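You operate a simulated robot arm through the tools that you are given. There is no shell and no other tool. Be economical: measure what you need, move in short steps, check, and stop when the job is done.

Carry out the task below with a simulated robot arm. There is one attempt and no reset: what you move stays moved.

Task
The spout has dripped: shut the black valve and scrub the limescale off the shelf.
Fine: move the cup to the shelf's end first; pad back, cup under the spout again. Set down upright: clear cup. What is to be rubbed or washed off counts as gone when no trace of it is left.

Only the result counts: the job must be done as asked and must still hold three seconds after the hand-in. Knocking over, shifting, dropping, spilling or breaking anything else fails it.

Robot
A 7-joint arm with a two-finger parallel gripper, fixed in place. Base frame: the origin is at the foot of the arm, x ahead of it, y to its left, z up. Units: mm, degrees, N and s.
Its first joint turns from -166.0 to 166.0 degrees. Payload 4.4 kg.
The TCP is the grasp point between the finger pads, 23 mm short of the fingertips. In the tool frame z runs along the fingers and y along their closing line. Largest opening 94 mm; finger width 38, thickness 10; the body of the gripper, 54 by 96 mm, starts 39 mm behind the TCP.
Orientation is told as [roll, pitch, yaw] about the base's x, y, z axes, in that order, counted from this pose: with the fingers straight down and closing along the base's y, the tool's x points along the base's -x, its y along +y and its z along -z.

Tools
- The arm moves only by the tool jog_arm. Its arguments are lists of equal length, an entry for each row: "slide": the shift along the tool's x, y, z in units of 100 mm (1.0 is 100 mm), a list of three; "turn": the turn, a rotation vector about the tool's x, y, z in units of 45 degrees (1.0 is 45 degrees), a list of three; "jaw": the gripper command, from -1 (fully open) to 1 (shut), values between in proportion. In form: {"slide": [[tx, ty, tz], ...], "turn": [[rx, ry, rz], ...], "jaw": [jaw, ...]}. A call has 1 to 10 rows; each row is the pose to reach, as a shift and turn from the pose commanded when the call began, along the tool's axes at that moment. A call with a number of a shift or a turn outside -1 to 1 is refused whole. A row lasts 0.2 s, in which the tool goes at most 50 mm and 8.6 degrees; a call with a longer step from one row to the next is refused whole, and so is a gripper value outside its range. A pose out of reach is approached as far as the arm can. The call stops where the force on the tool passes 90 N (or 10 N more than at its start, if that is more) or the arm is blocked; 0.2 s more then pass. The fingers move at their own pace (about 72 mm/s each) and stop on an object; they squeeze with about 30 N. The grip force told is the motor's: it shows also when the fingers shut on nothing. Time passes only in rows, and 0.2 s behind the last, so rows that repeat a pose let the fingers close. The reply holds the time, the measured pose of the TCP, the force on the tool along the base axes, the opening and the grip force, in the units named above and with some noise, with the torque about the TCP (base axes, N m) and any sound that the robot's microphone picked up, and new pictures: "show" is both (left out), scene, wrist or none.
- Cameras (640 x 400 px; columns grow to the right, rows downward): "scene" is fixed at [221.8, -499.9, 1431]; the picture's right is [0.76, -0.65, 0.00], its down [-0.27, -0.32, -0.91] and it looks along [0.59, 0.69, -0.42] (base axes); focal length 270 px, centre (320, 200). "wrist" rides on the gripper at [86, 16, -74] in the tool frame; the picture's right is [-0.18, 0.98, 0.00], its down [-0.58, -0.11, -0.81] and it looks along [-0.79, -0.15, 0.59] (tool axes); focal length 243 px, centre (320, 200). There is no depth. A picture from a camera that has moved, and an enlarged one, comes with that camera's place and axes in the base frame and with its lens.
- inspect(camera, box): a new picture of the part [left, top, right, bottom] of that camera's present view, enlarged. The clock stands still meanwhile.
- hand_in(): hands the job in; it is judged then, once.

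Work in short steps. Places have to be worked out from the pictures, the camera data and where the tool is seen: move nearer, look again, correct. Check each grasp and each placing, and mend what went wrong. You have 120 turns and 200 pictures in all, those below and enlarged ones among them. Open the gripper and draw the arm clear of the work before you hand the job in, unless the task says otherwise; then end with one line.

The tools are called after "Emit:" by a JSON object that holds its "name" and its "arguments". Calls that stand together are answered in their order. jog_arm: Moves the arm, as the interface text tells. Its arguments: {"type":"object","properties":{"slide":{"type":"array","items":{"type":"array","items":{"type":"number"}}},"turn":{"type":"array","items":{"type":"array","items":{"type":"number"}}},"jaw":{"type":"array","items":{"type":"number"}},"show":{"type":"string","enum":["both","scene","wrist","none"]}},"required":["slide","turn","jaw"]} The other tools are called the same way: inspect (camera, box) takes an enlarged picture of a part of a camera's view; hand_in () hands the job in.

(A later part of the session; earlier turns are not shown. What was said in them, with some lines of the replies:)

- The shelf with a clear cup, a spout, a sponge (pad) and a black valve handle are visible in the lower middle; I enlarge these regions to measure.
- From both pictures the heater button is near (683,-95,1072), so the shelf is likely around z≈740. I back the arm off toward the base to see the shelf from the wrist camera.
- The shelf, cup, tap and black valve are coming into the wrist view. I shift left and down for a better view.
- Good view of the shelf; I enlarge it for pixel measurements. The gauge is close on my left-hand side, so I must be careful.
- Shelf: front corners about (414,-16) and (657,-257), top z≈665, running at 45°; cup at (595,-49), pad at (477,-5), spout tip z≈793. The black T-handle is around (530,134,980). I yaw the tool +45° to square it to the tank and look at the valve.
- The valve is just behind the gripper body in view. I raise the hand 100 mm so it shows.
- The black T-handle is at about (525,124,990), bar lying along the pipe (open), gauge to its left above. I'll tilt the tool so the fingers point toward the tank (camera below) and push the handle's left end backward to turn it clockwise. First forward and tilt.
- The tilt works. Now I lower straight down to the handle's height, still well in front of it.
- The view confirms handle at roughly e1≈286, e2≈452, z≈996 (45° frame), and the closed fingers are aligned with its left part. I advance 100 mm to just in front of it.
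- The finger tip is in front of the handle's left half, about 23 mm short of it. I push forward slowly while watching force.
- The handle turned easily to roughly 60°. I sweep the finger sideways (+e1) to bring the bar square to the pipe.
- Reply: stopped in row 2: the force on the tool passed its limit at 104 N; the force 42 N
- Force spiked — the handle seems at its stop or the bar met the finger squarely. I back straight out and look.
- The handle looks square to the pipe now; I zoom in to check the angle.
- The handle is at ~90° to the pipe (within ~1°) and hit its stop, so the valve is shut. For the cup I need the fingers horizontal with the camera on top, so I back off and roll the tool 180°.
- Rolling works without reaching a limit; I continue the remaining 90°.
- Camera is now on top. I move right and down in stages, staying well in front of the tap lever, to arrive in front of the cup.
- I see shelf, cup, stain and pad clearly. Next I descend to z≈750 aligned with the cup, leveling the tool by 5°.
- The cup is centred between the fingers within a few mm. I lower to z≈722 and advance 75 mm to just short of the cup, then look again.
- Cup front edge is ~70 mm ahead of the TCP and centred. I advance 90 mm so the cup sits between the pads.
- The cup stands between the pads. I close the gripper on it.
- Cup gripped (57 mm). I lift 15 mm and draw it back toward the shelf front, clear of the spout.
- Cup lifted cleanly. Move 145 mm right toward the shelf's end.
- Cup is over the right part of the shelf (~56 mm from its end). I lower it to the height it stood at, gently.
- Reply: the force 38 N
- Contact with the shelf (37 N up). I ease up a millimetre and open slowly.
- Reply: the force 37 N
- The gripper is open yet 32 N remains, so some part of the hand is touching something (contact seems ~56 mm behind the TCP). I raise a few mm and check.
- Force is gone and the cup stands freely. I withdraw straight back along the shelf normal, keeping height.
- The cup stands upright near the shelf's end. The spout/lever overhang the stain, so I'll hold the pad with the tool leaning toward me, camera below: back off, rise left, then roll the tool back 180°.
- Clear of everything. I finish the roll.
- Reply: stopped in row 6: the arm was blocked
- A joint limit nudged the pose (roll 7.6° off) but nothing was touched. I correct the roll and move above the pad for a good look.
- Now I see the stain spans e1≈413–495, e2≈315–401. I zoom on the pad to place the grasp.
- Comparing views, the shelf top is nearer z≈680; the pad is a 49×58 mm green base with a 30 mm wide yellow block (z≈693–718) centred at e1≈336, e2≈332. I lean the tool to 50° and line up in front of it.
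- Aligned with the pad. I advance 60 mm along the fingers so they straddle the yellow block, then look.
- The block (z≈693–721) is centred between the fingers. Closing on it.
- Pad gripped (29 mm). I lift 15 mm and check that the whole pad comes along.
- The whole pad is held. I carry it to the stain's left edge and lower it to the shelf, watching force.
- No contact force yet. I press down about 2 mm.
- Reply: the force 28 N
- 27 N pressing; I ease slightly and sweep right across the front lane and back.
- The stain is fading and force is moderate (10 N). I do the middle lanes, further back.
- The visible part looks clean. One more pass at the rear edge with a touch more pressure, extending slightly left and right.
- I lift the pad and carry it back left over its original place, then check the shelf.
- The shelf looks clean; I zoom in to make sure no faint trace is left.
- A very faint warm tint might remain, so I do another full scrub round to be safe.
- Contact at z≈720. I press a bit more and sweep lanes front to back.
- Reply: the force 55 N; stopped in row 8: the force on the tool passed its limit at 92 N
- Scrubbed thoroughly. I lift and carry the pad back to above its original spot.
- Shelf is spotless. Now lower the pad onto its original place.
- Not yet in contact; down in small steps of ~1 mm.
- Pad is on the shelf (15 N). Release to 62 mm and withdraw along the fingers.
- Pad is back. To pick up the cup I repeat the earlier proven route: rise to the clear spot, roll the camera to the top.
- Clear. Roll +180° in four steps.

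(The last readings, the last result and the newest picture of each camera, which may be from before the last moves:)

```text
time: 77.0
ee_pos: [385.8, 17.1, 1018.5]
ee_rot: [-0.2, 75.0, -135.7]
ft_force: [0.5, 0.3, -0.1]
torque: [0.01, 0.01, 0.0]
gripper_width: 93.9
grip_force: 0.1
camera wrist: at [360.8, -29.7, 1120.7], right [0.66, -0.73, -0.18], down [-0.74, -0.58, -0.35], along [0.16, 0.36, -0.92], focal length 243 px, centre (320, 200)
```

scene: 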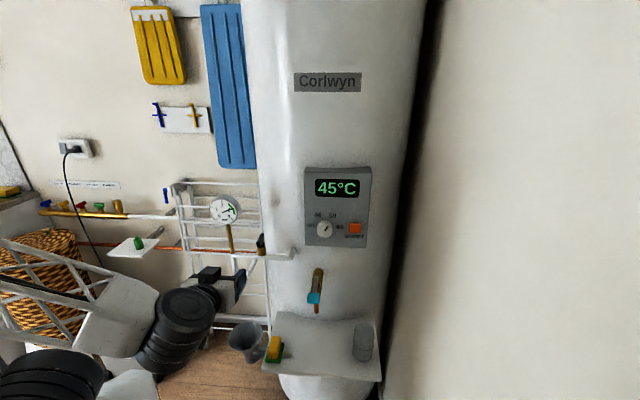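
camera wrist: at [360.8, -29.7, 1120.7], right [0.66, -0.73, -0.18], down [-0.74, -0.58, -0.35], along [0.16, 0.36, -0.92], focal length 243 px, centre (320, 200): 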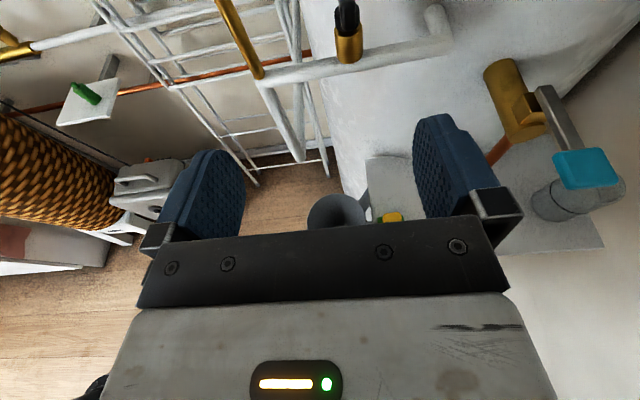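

Same pose as before. Descend right in stages to in front of the cup at the shelf's end.

Emit:
{"name": "jog_arm", "arguments": {"slide": [[-0.31, 0.3, -0.02], [-0.63, 0.6, -0.04], [-0.947, 0.9, -0.057]], "turn": [[0, 0, 0], [0, 0, 0], [0, 0, 0]], "jaw": [-1, -1, -1], "show": "none"}}

Emit:
{"name": "jog_arm", "arguments": {"slide": [[-0.31, 0.3, -0.02], [-0.63, 0.6, -0.04], [-0.947, 0.9, -0.057]], "turn": [[0, 0, 0], [0, 0, 0], [0, 0, 0]], "jaw": [-1, -1, -1], "show": "none"}}

Emit:
{"name": "jog_arm", "arguments": {"slide": [[-0.3, 0.3, 0.08], [-0.6, 0.6, 0.16], [-0.869, 0.85, 0.233]], "turn": [[0, 0.04, 0], [0, 0.08, 0], [0, 0.11, 0]], "jaw": [-1, -1, -1], "show": "wrist"}}

```text
time: 77.8
ee_pos: [428.6, -67.1, 929.0]
ee_rot: [0.2, 75.1, -135.2]
ft_force: [-0.8, -0.5, 0.8]
torque: [0.03, -0.01, 0.0]
gripper_width: 94.3
grip_force: 0.1
```

```text
time: 78.6
ee_pos: [469.7, -153.4, 839.8]
ee_rot: [0.3, 75.0, -135.1]
ft_force: [0.1, -1.0, 0.7]
torque: [0.0, -0.01, 0.03]
gripper_width: 93.9
grip_force: 0.1
```

```text
time: 79.4
ee_pos: [529.4, -211.0, 750.0]
ee_rot: [0.2, 80.0, -135.0]
ft_force: [0.3, 0.1, -0.4]
torque: [-0.01, -0.01, 0.03]
gripper_width: 94.0
grip_force: 0.0
camera wrist: at [498.6, -263.8, 848.1], right [0.67, -0.72, -0.18], down [-0.71, -0.55, -0.43], along [0.21, 0.42, -0.88], focal length 243 px, centre (320, 200)
```

wrist: 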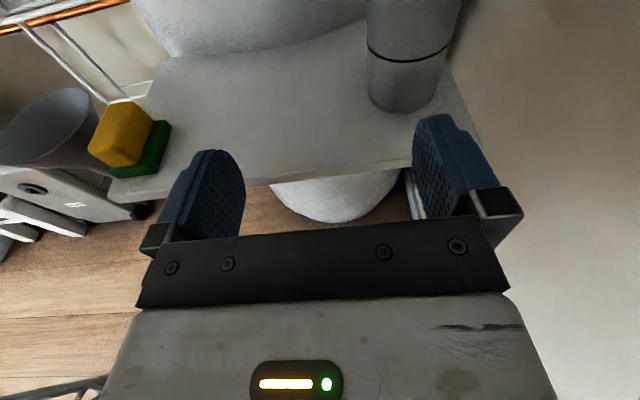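

Shelf is clean from here as well. Move to just in front of the cup.

Emit:
{"name": "jog_arm", "arguments": {"slide": [[-0.06, 0.33, 0.1], [-0.185, 0.67, 0.25], [-0.185, 0.67, 0.388]], "turn": [[0, 0, 0], [0, 0, 0], [0, 0, 0]], "jaw": [-1, -1, -1], "show": "wrist"}}

```text
time: 80.2
ee_pos: [600.8, -235.6, 724.3]
ee_rot: [0.1, 80.0, -135.1]
ft_force: [0.4, 0.6, 0.8]
torque: [-0.01, 0.0, -0.01]
gripper_width: 93.8
grip_force: 0.1
camera wrist: at [571.1, -288.4, 822.1], right [0.67, -0.72, -0.18], down [-0.71, -0.55, -0.43], along [0.21, 0.42, -0.88], focal length 243 px, centre (320, 200)
```

wrist: 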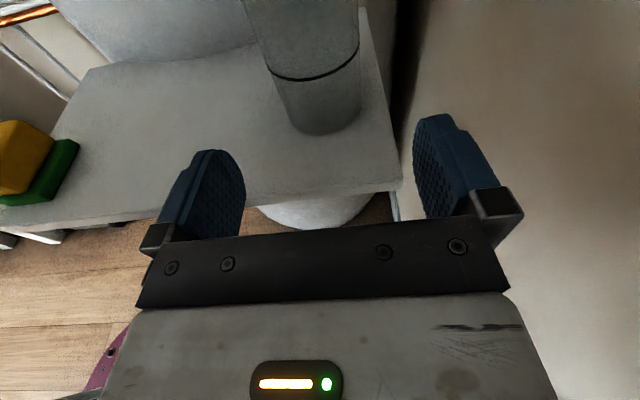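

Identical to the view when I left the cup. Advance 100 mm straight in, keeping z≈724.

Emit:
{"name": "jog_arm", "arguments": {"slide": [[0.044, 0, 0.25], [0.087, 0, 0.5], [0.13, 0, 0.75], [0.175, 0, 0.985]], "turn": [[0, 0, 0], [0, 0, 0], [0, 0, 0], [0, 0, 0]], "jaw": [-1, -1, -1, -1], "show": "wrist"}}

```text
time: 81.2
ee_pos: [669.9, -165.1, 724.1]
ee_rot: [0.0, 79.9, -135.3]
ft_force: [-0.6, 0.4, -0.5]
torque: [-0.02, 0.01, -0.03]
gripper_width: 93.9
grip_force: 0.0
camera wrist: at [641.1, -218.4, 821.2], right [0.67, -0.72, -0.18], down [-0.71, -0.55, -0.43], along [0.21, 0.42, -0.88], focal length 243 px, centre (320, 200)
```

wrist: 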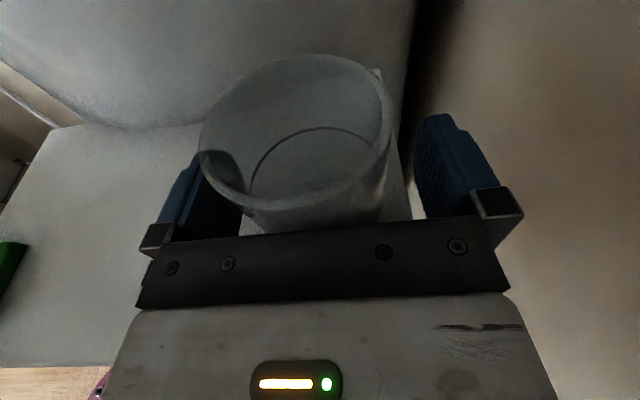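

No contact. Close on the cup.

Emit:
{"name": "jog_arm", "arguments": {"slide": [[0, 0, 0], [0, 0, 0], [0, 0, 0], [0.07, 0, -0.012], [0.13, 0, -0.023]], "turn": [[0, 0, 0], [0, 0, 0], [0, 0, 0], [0, 0, 0], [0, 0, 0]], "jaw": [0, 1, 1, 1, 1], "show": "wrist"}}

```text
time: 82.4
ee_pos: [671.0, -165.6, 737.1]
ee_rot: [0.2, 79.9, -135.1]
ft_force: [0.0, 1.0, -1.1]
torque: [0.01, 0.01, -0.02]
gripper_width: 56.5
grip_force: 30.0
camera wrist: at [641.2, -219.0, 834.9], right [0.67, -0.72, -0.18], down [-0.71, -0.55, -0.43], along [0.21, 0.42, -0.88], focal length 243 px, centre (320, 200)
```

wrist: 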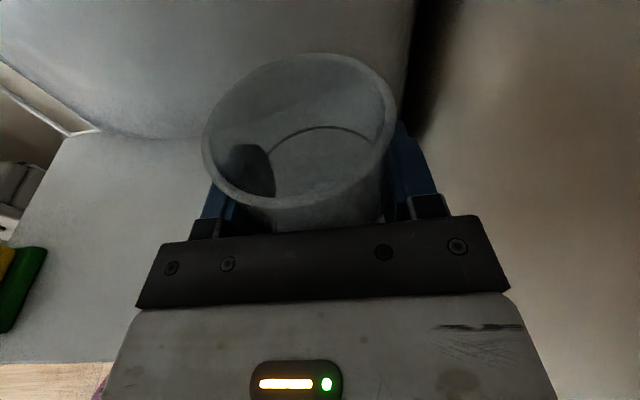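

Cup lifted. Move left 141 mm, in front of the spout line.

Emit:
{"name": "jog_arm", "arguments": {"slide": [[0, -0.18, 0], [0, -0.36, 0], [0, -0.54, 0], [0, -0.7, 0]], "turn": [[0, 0, 0], [0, 0, 0], [0, 0, 0], [0, 0, 0]], "jaw": [1, 1, 1, 1], "show": "none"}}

Emit:
{"name": "jog_arm", "arguments": {"slide": [[0, -0.18, 0], [0, -0.36, 0], [0, -0.54, 0], [0, -0.71, 0]], "turn": [[0, 0, 0], [0, 0, 0], [0, 0, 0], [0, 0, 0]], "jaw": [1, 1, 1, 1], "show": "both"}}

```text
time: 83.4
ee_pos: [623.8, -114.3, 735.5]
ee_rot: [-0.1, 80.1, -135.4]
ft_force: [0.3, 0.4, -0.1]
torque: [-0.02, 0.02, 0.01]
gripper_width: 56.2
grip_force: 29.7
```

```text
time: 84.4
ee_pos: [571.6, -66.4, 737.0]
ee_rot: [0.1, 80.0, -135.1]
ft_force: [-0.4, 0.7, -0.9]
torque: [-0.03, 0.0, 0.01]
gripper_width: 56.5
grip_force: 30.1
camera wrist: at [542.0, -118.4, 834.8], right [0.67, -0.72, -0.18], down [-0.71, -0.55, -0.43], along [0.21, 0.42, -0.88], focal length 243 px, centre (320, 200)
```

scene: 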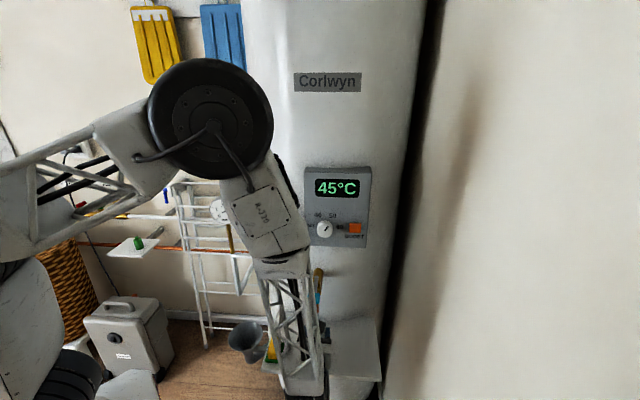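
wrist: 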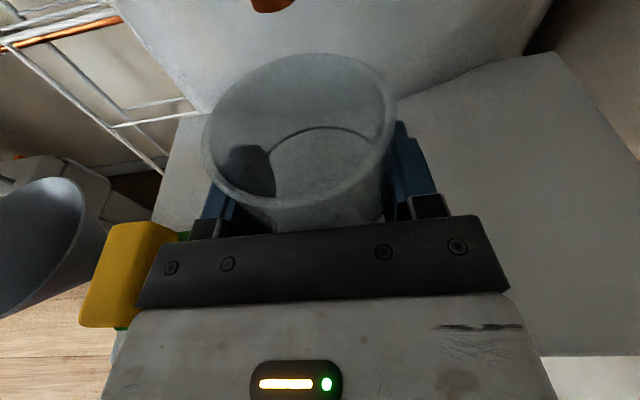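

Spout tip is seen ahead at about e1 447–450, e2≈390. I advance 38 mm under it at lifted height and look.

Emit:
{"name": "jog_arm", "arguments": {"slide": [[0.02, 0, 0.1], [0.035, 0, 0.2], [0.05, 0, 0.29], [0.066, 0, 0.376]], "turn": [[0, 0, 0], [0, 0, 0], [0, 0, 0], [0, 0, 0]], "jaw": [1, 1, 1, 1], "show": "wrist"}}

```text
time: 85.4
ee_pos: [600.9, -38.0, 736.4]
ee_rot: [0.1, 80.0, -135.1]
ft_force: [0.7, 1.1, -0.6]
torque: [-0.01, -0.01, -0.02]
gripper_width: 56.6
grip_force: 30.4
camera wrist: at [570.4, -90.8, 834.2], right [0.67, -0.72, -0.18], down [-0.71, -0.55, -0.43], along [0.21, 0.42, -0.88], focal length 243 px, centre (320, 200)
```

wrist: 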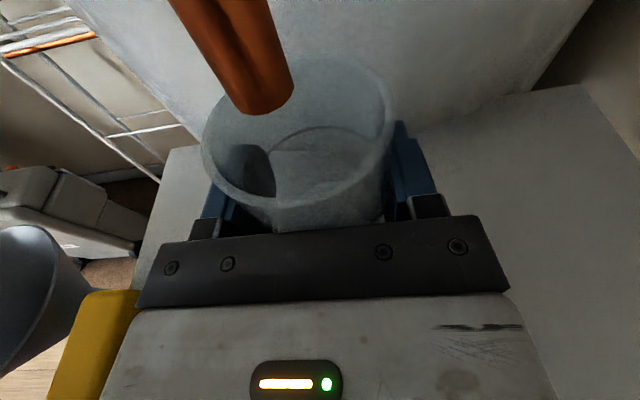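

The spout tip is over the cup's interior. Lower the cup 12 mm onto the shelf.

Emit:
{"name": "jog_arm", "arguments": {"slide": [[-0.05, 0, 0.009], [-0.09, 0, 0.016], [-0.112, 0, 0.02], [-0.12, 0, 0.021], [-0.12, 0, 0.021]], "turn": [[0, 0, 0], [0, 0, 0], [0, 0, 0], [0, 0, 0], [0, 0, 0]], "jaw": [1, 1, 1, 1, 1], "show": "none"}}

```text
time: 86.6
ee_pos: [600.6, -38.9, 724.1]
ee_rot: [0.1, 80.0, -135.1]
ft_force: [-1.3, 0.1, -0.4]
torque: [0.01, -0.02, -0.01]
gripper_width: 56.6
grip_force: 30.0
```

No contact force yet; lower another 1–2 mm in small steps.

Emit:
{"name": "jog_arm", "arguments": {"slide": [[-0.006, 0, 0.001], [-0.012, 0, 0.002], [-0.012, 0, 0.002]], "turn": [[0, 0, 0], [0, 0, 0], [0, 0, 0]], "jaw": [1, 1, 1], "show": "none"}}

```text
time: 87.4
ee_pos: [600.2, -38.9, 723.4]
ee_rot: [0.5, 80.0, -134.7]
ft_force: [-0.8, 5.8, 24.6]
torque: [0.17, 0.21, -0.01]
gripper_width: 56.5
grip_force: 29.8
```

Cup is on the shelf (25 N). Ease slightly and open.

Emit:
{"name": "jog_arm", "arguments": {"slide": [[0.006, 0, 0], [0.006, 0, 0], [0.006, 0, 0], [0.006, 0, 0], [0.006, 0, 0]], "turn": [[0, 0, 0], [0, 0, 0], [0, 0, 0], [0, 0, 0], [0, 0, 0]], "jaw": [1, 0.2, -0.4, -1, -1], "show": "wrist"}}

```text
time: 88.6
ee_pos: [600.2, -39.3, 723.2]
ee_rot: [0.1, 80.0, -135.2]
ft_force: [0.1, -0.2, 0.2]
torque: [0.02, -0.02, 0.01]
gripper_width: 93.9
grip_force: 0.0
camera wrist: at [569.8, -91.5, 821.1], right [0.67, -0.72, -0.18], down [-0.71, -0.55, -0.43], along [0.21, 0.42, -0.88], focal length 243 px, centre (320, 200)
```

wrist: 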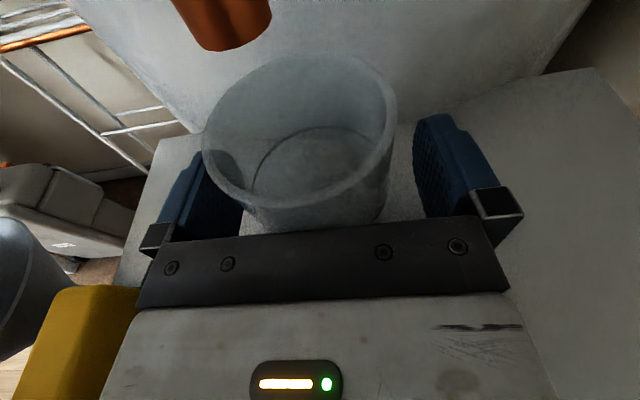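

Released, no residual force. Withdraw straight back.

Emit:
{"name": "jog_arm", "arguments": {"slide": [[-0.03, 0, -0.2], [-0.07, 0, -0.4], [-0.11, 0, -0.65], [-0.15, 0, -0.98]], "turn": [[0, 0, 0], [0, 0, 0], [0, 0, 0], [0, 0, 0]], "jaw": [-1, -1, -1, -1], "show": "none"}}

Emit:
{"name": "jog_arm", "arguments": {"slide": [[0.1, 0, -0.3], [0.3, -0.1, -0.6], [0.6, -0.3, -0.75], [0.8, -0.6, -0.8], [1.0, -0.9, -0.8]], "turn": [[0, 0, 0], [0, 0, 0], [0, 0, 0], [0, 0, 0], [0, 0, 0]], "jaw": [-1, -1, -1, -1, -1], "show": "both"}}

```text
time: 89.6
ee_pos: [530.2, -108.2, 725.9]
ee_rot: [0.1, 80.0, -135.1]
ft_force: [0.3, 0.5, 1.2]
torque: [0.0, -0.01, 0.0]
gripper_width: 93.8
grip_force: 0.0
```

```text
time: 90.8
ee_pos: [424.3, -85.5, 838.3]
ee_rot: [0.1, 79.9, -135.1]
ft_force: [0.3, 0.1, 0.6]
torque: [0.02, 0.0, -0.01]
gripper_width: 93.7
grip_force: 0.1
camera wrist: at [393.5, -139.3, 936.6], right [0.67, -0.72, -0.18], down [-0.71, -0.55, -0.43], along [0.21, 0.42, -0.88], focal length 243 px, centre (320, 200)
```

scene: 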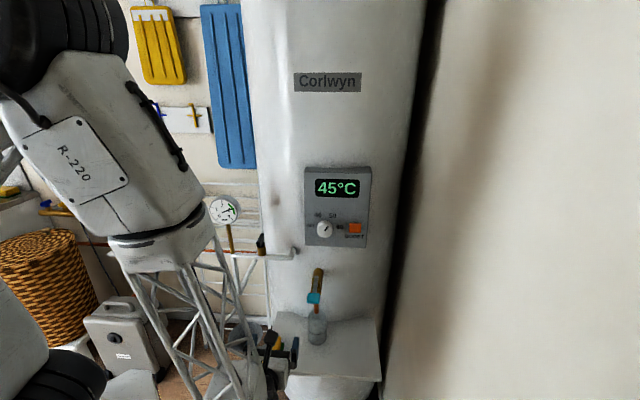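
wrist: 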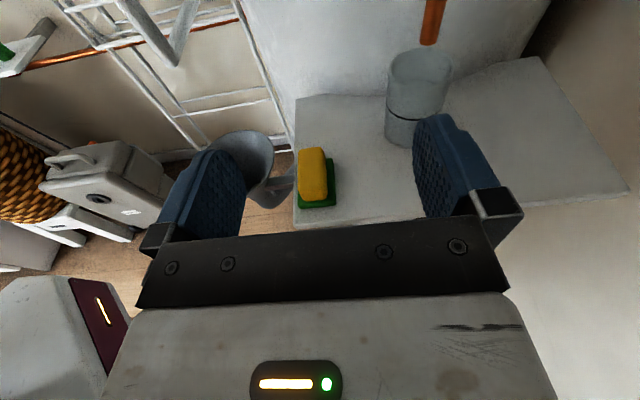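

All in place: the cup stands under the spout and the pad is back. I move the arm a bit further clear and take a final close look.

Emit:
{"name": "jog_arm", "arguments": {"slide": [[0.3, -0.2, 0], [0.6, -0.4, 0], [0.9, -0.6, -0.1]], "turn": [[0, 0, 0], [0, 0, 0], [0, 0, 0]], "jaw": [-1, -1, -1], "show": "none"}}

Emit:
{"name": "inspect", "arguments": {"camera": "scene", "box": [240, 220, 400, 390]}}

Emit:
{"name": "inspect", "arguments": {"camera": "wrist", "box": [240, 0, 640, 230]}}

```text
time: 91.6
ee_pos: [385.3, -39.7, 928.1]
ee_rot: [0.2, 80.1, -135.0]
ft_force: [0.4, -0.4, -0.3]
torque: [0.04, -0.01, 0.02]
gripper_width: 93.9
grip_force: 0.1
```

```text
2.35 times, centred on (320, 305) of scene
camera zoom: at [221.8, -499.9, 1431.0], right [0.76, -0.65, 0.0], down [-0.27, -0.32, -0.91], along [0.59, 0.69, -0.42], focal length 634 px, centre (320, -47)
```

zoom: 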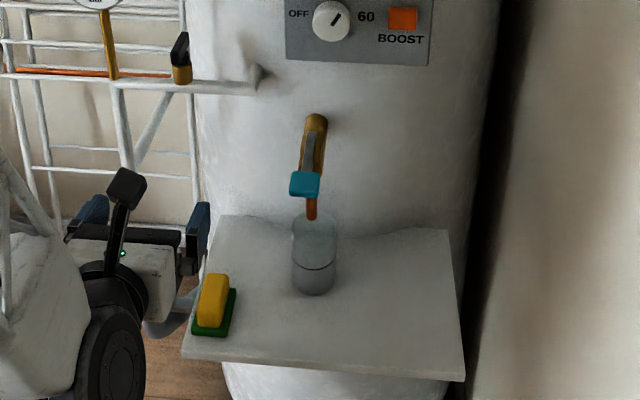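

```text
1.60 times, centred on (440, 115) of wrist
camera zoom: at [355.6, -92.9, 1027.1], right [0.67, -0.72, -0.18], down [-0.71, -0.55, -0.43], along [0.21, 0.42, -0.88], focal length 388 px, centre (128, 336)
```

zoom: 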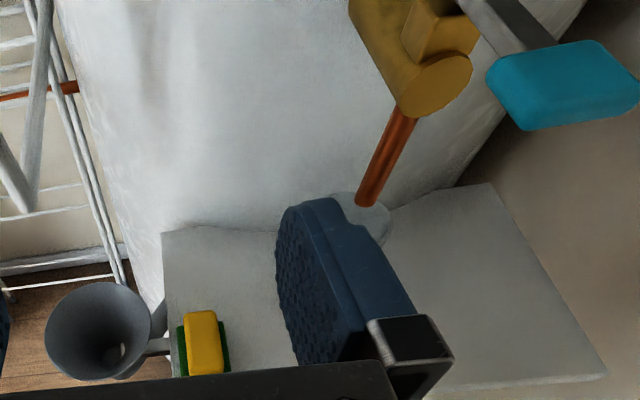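

The valve handle is square to the pipe, the shelf is clean, the pad is back and the cup stands upright under the spout. The gripper is open and clear, so I hand in.

Emit:
{"name": "hand_in", "arguments": {}}

```text
The job is handed in.
```

The black valve is shut, no limescale shows on the shelf, the pad is back in its place, and the clear cup stands upright under the spout again. The job is handed in, with no verdict shown yet.
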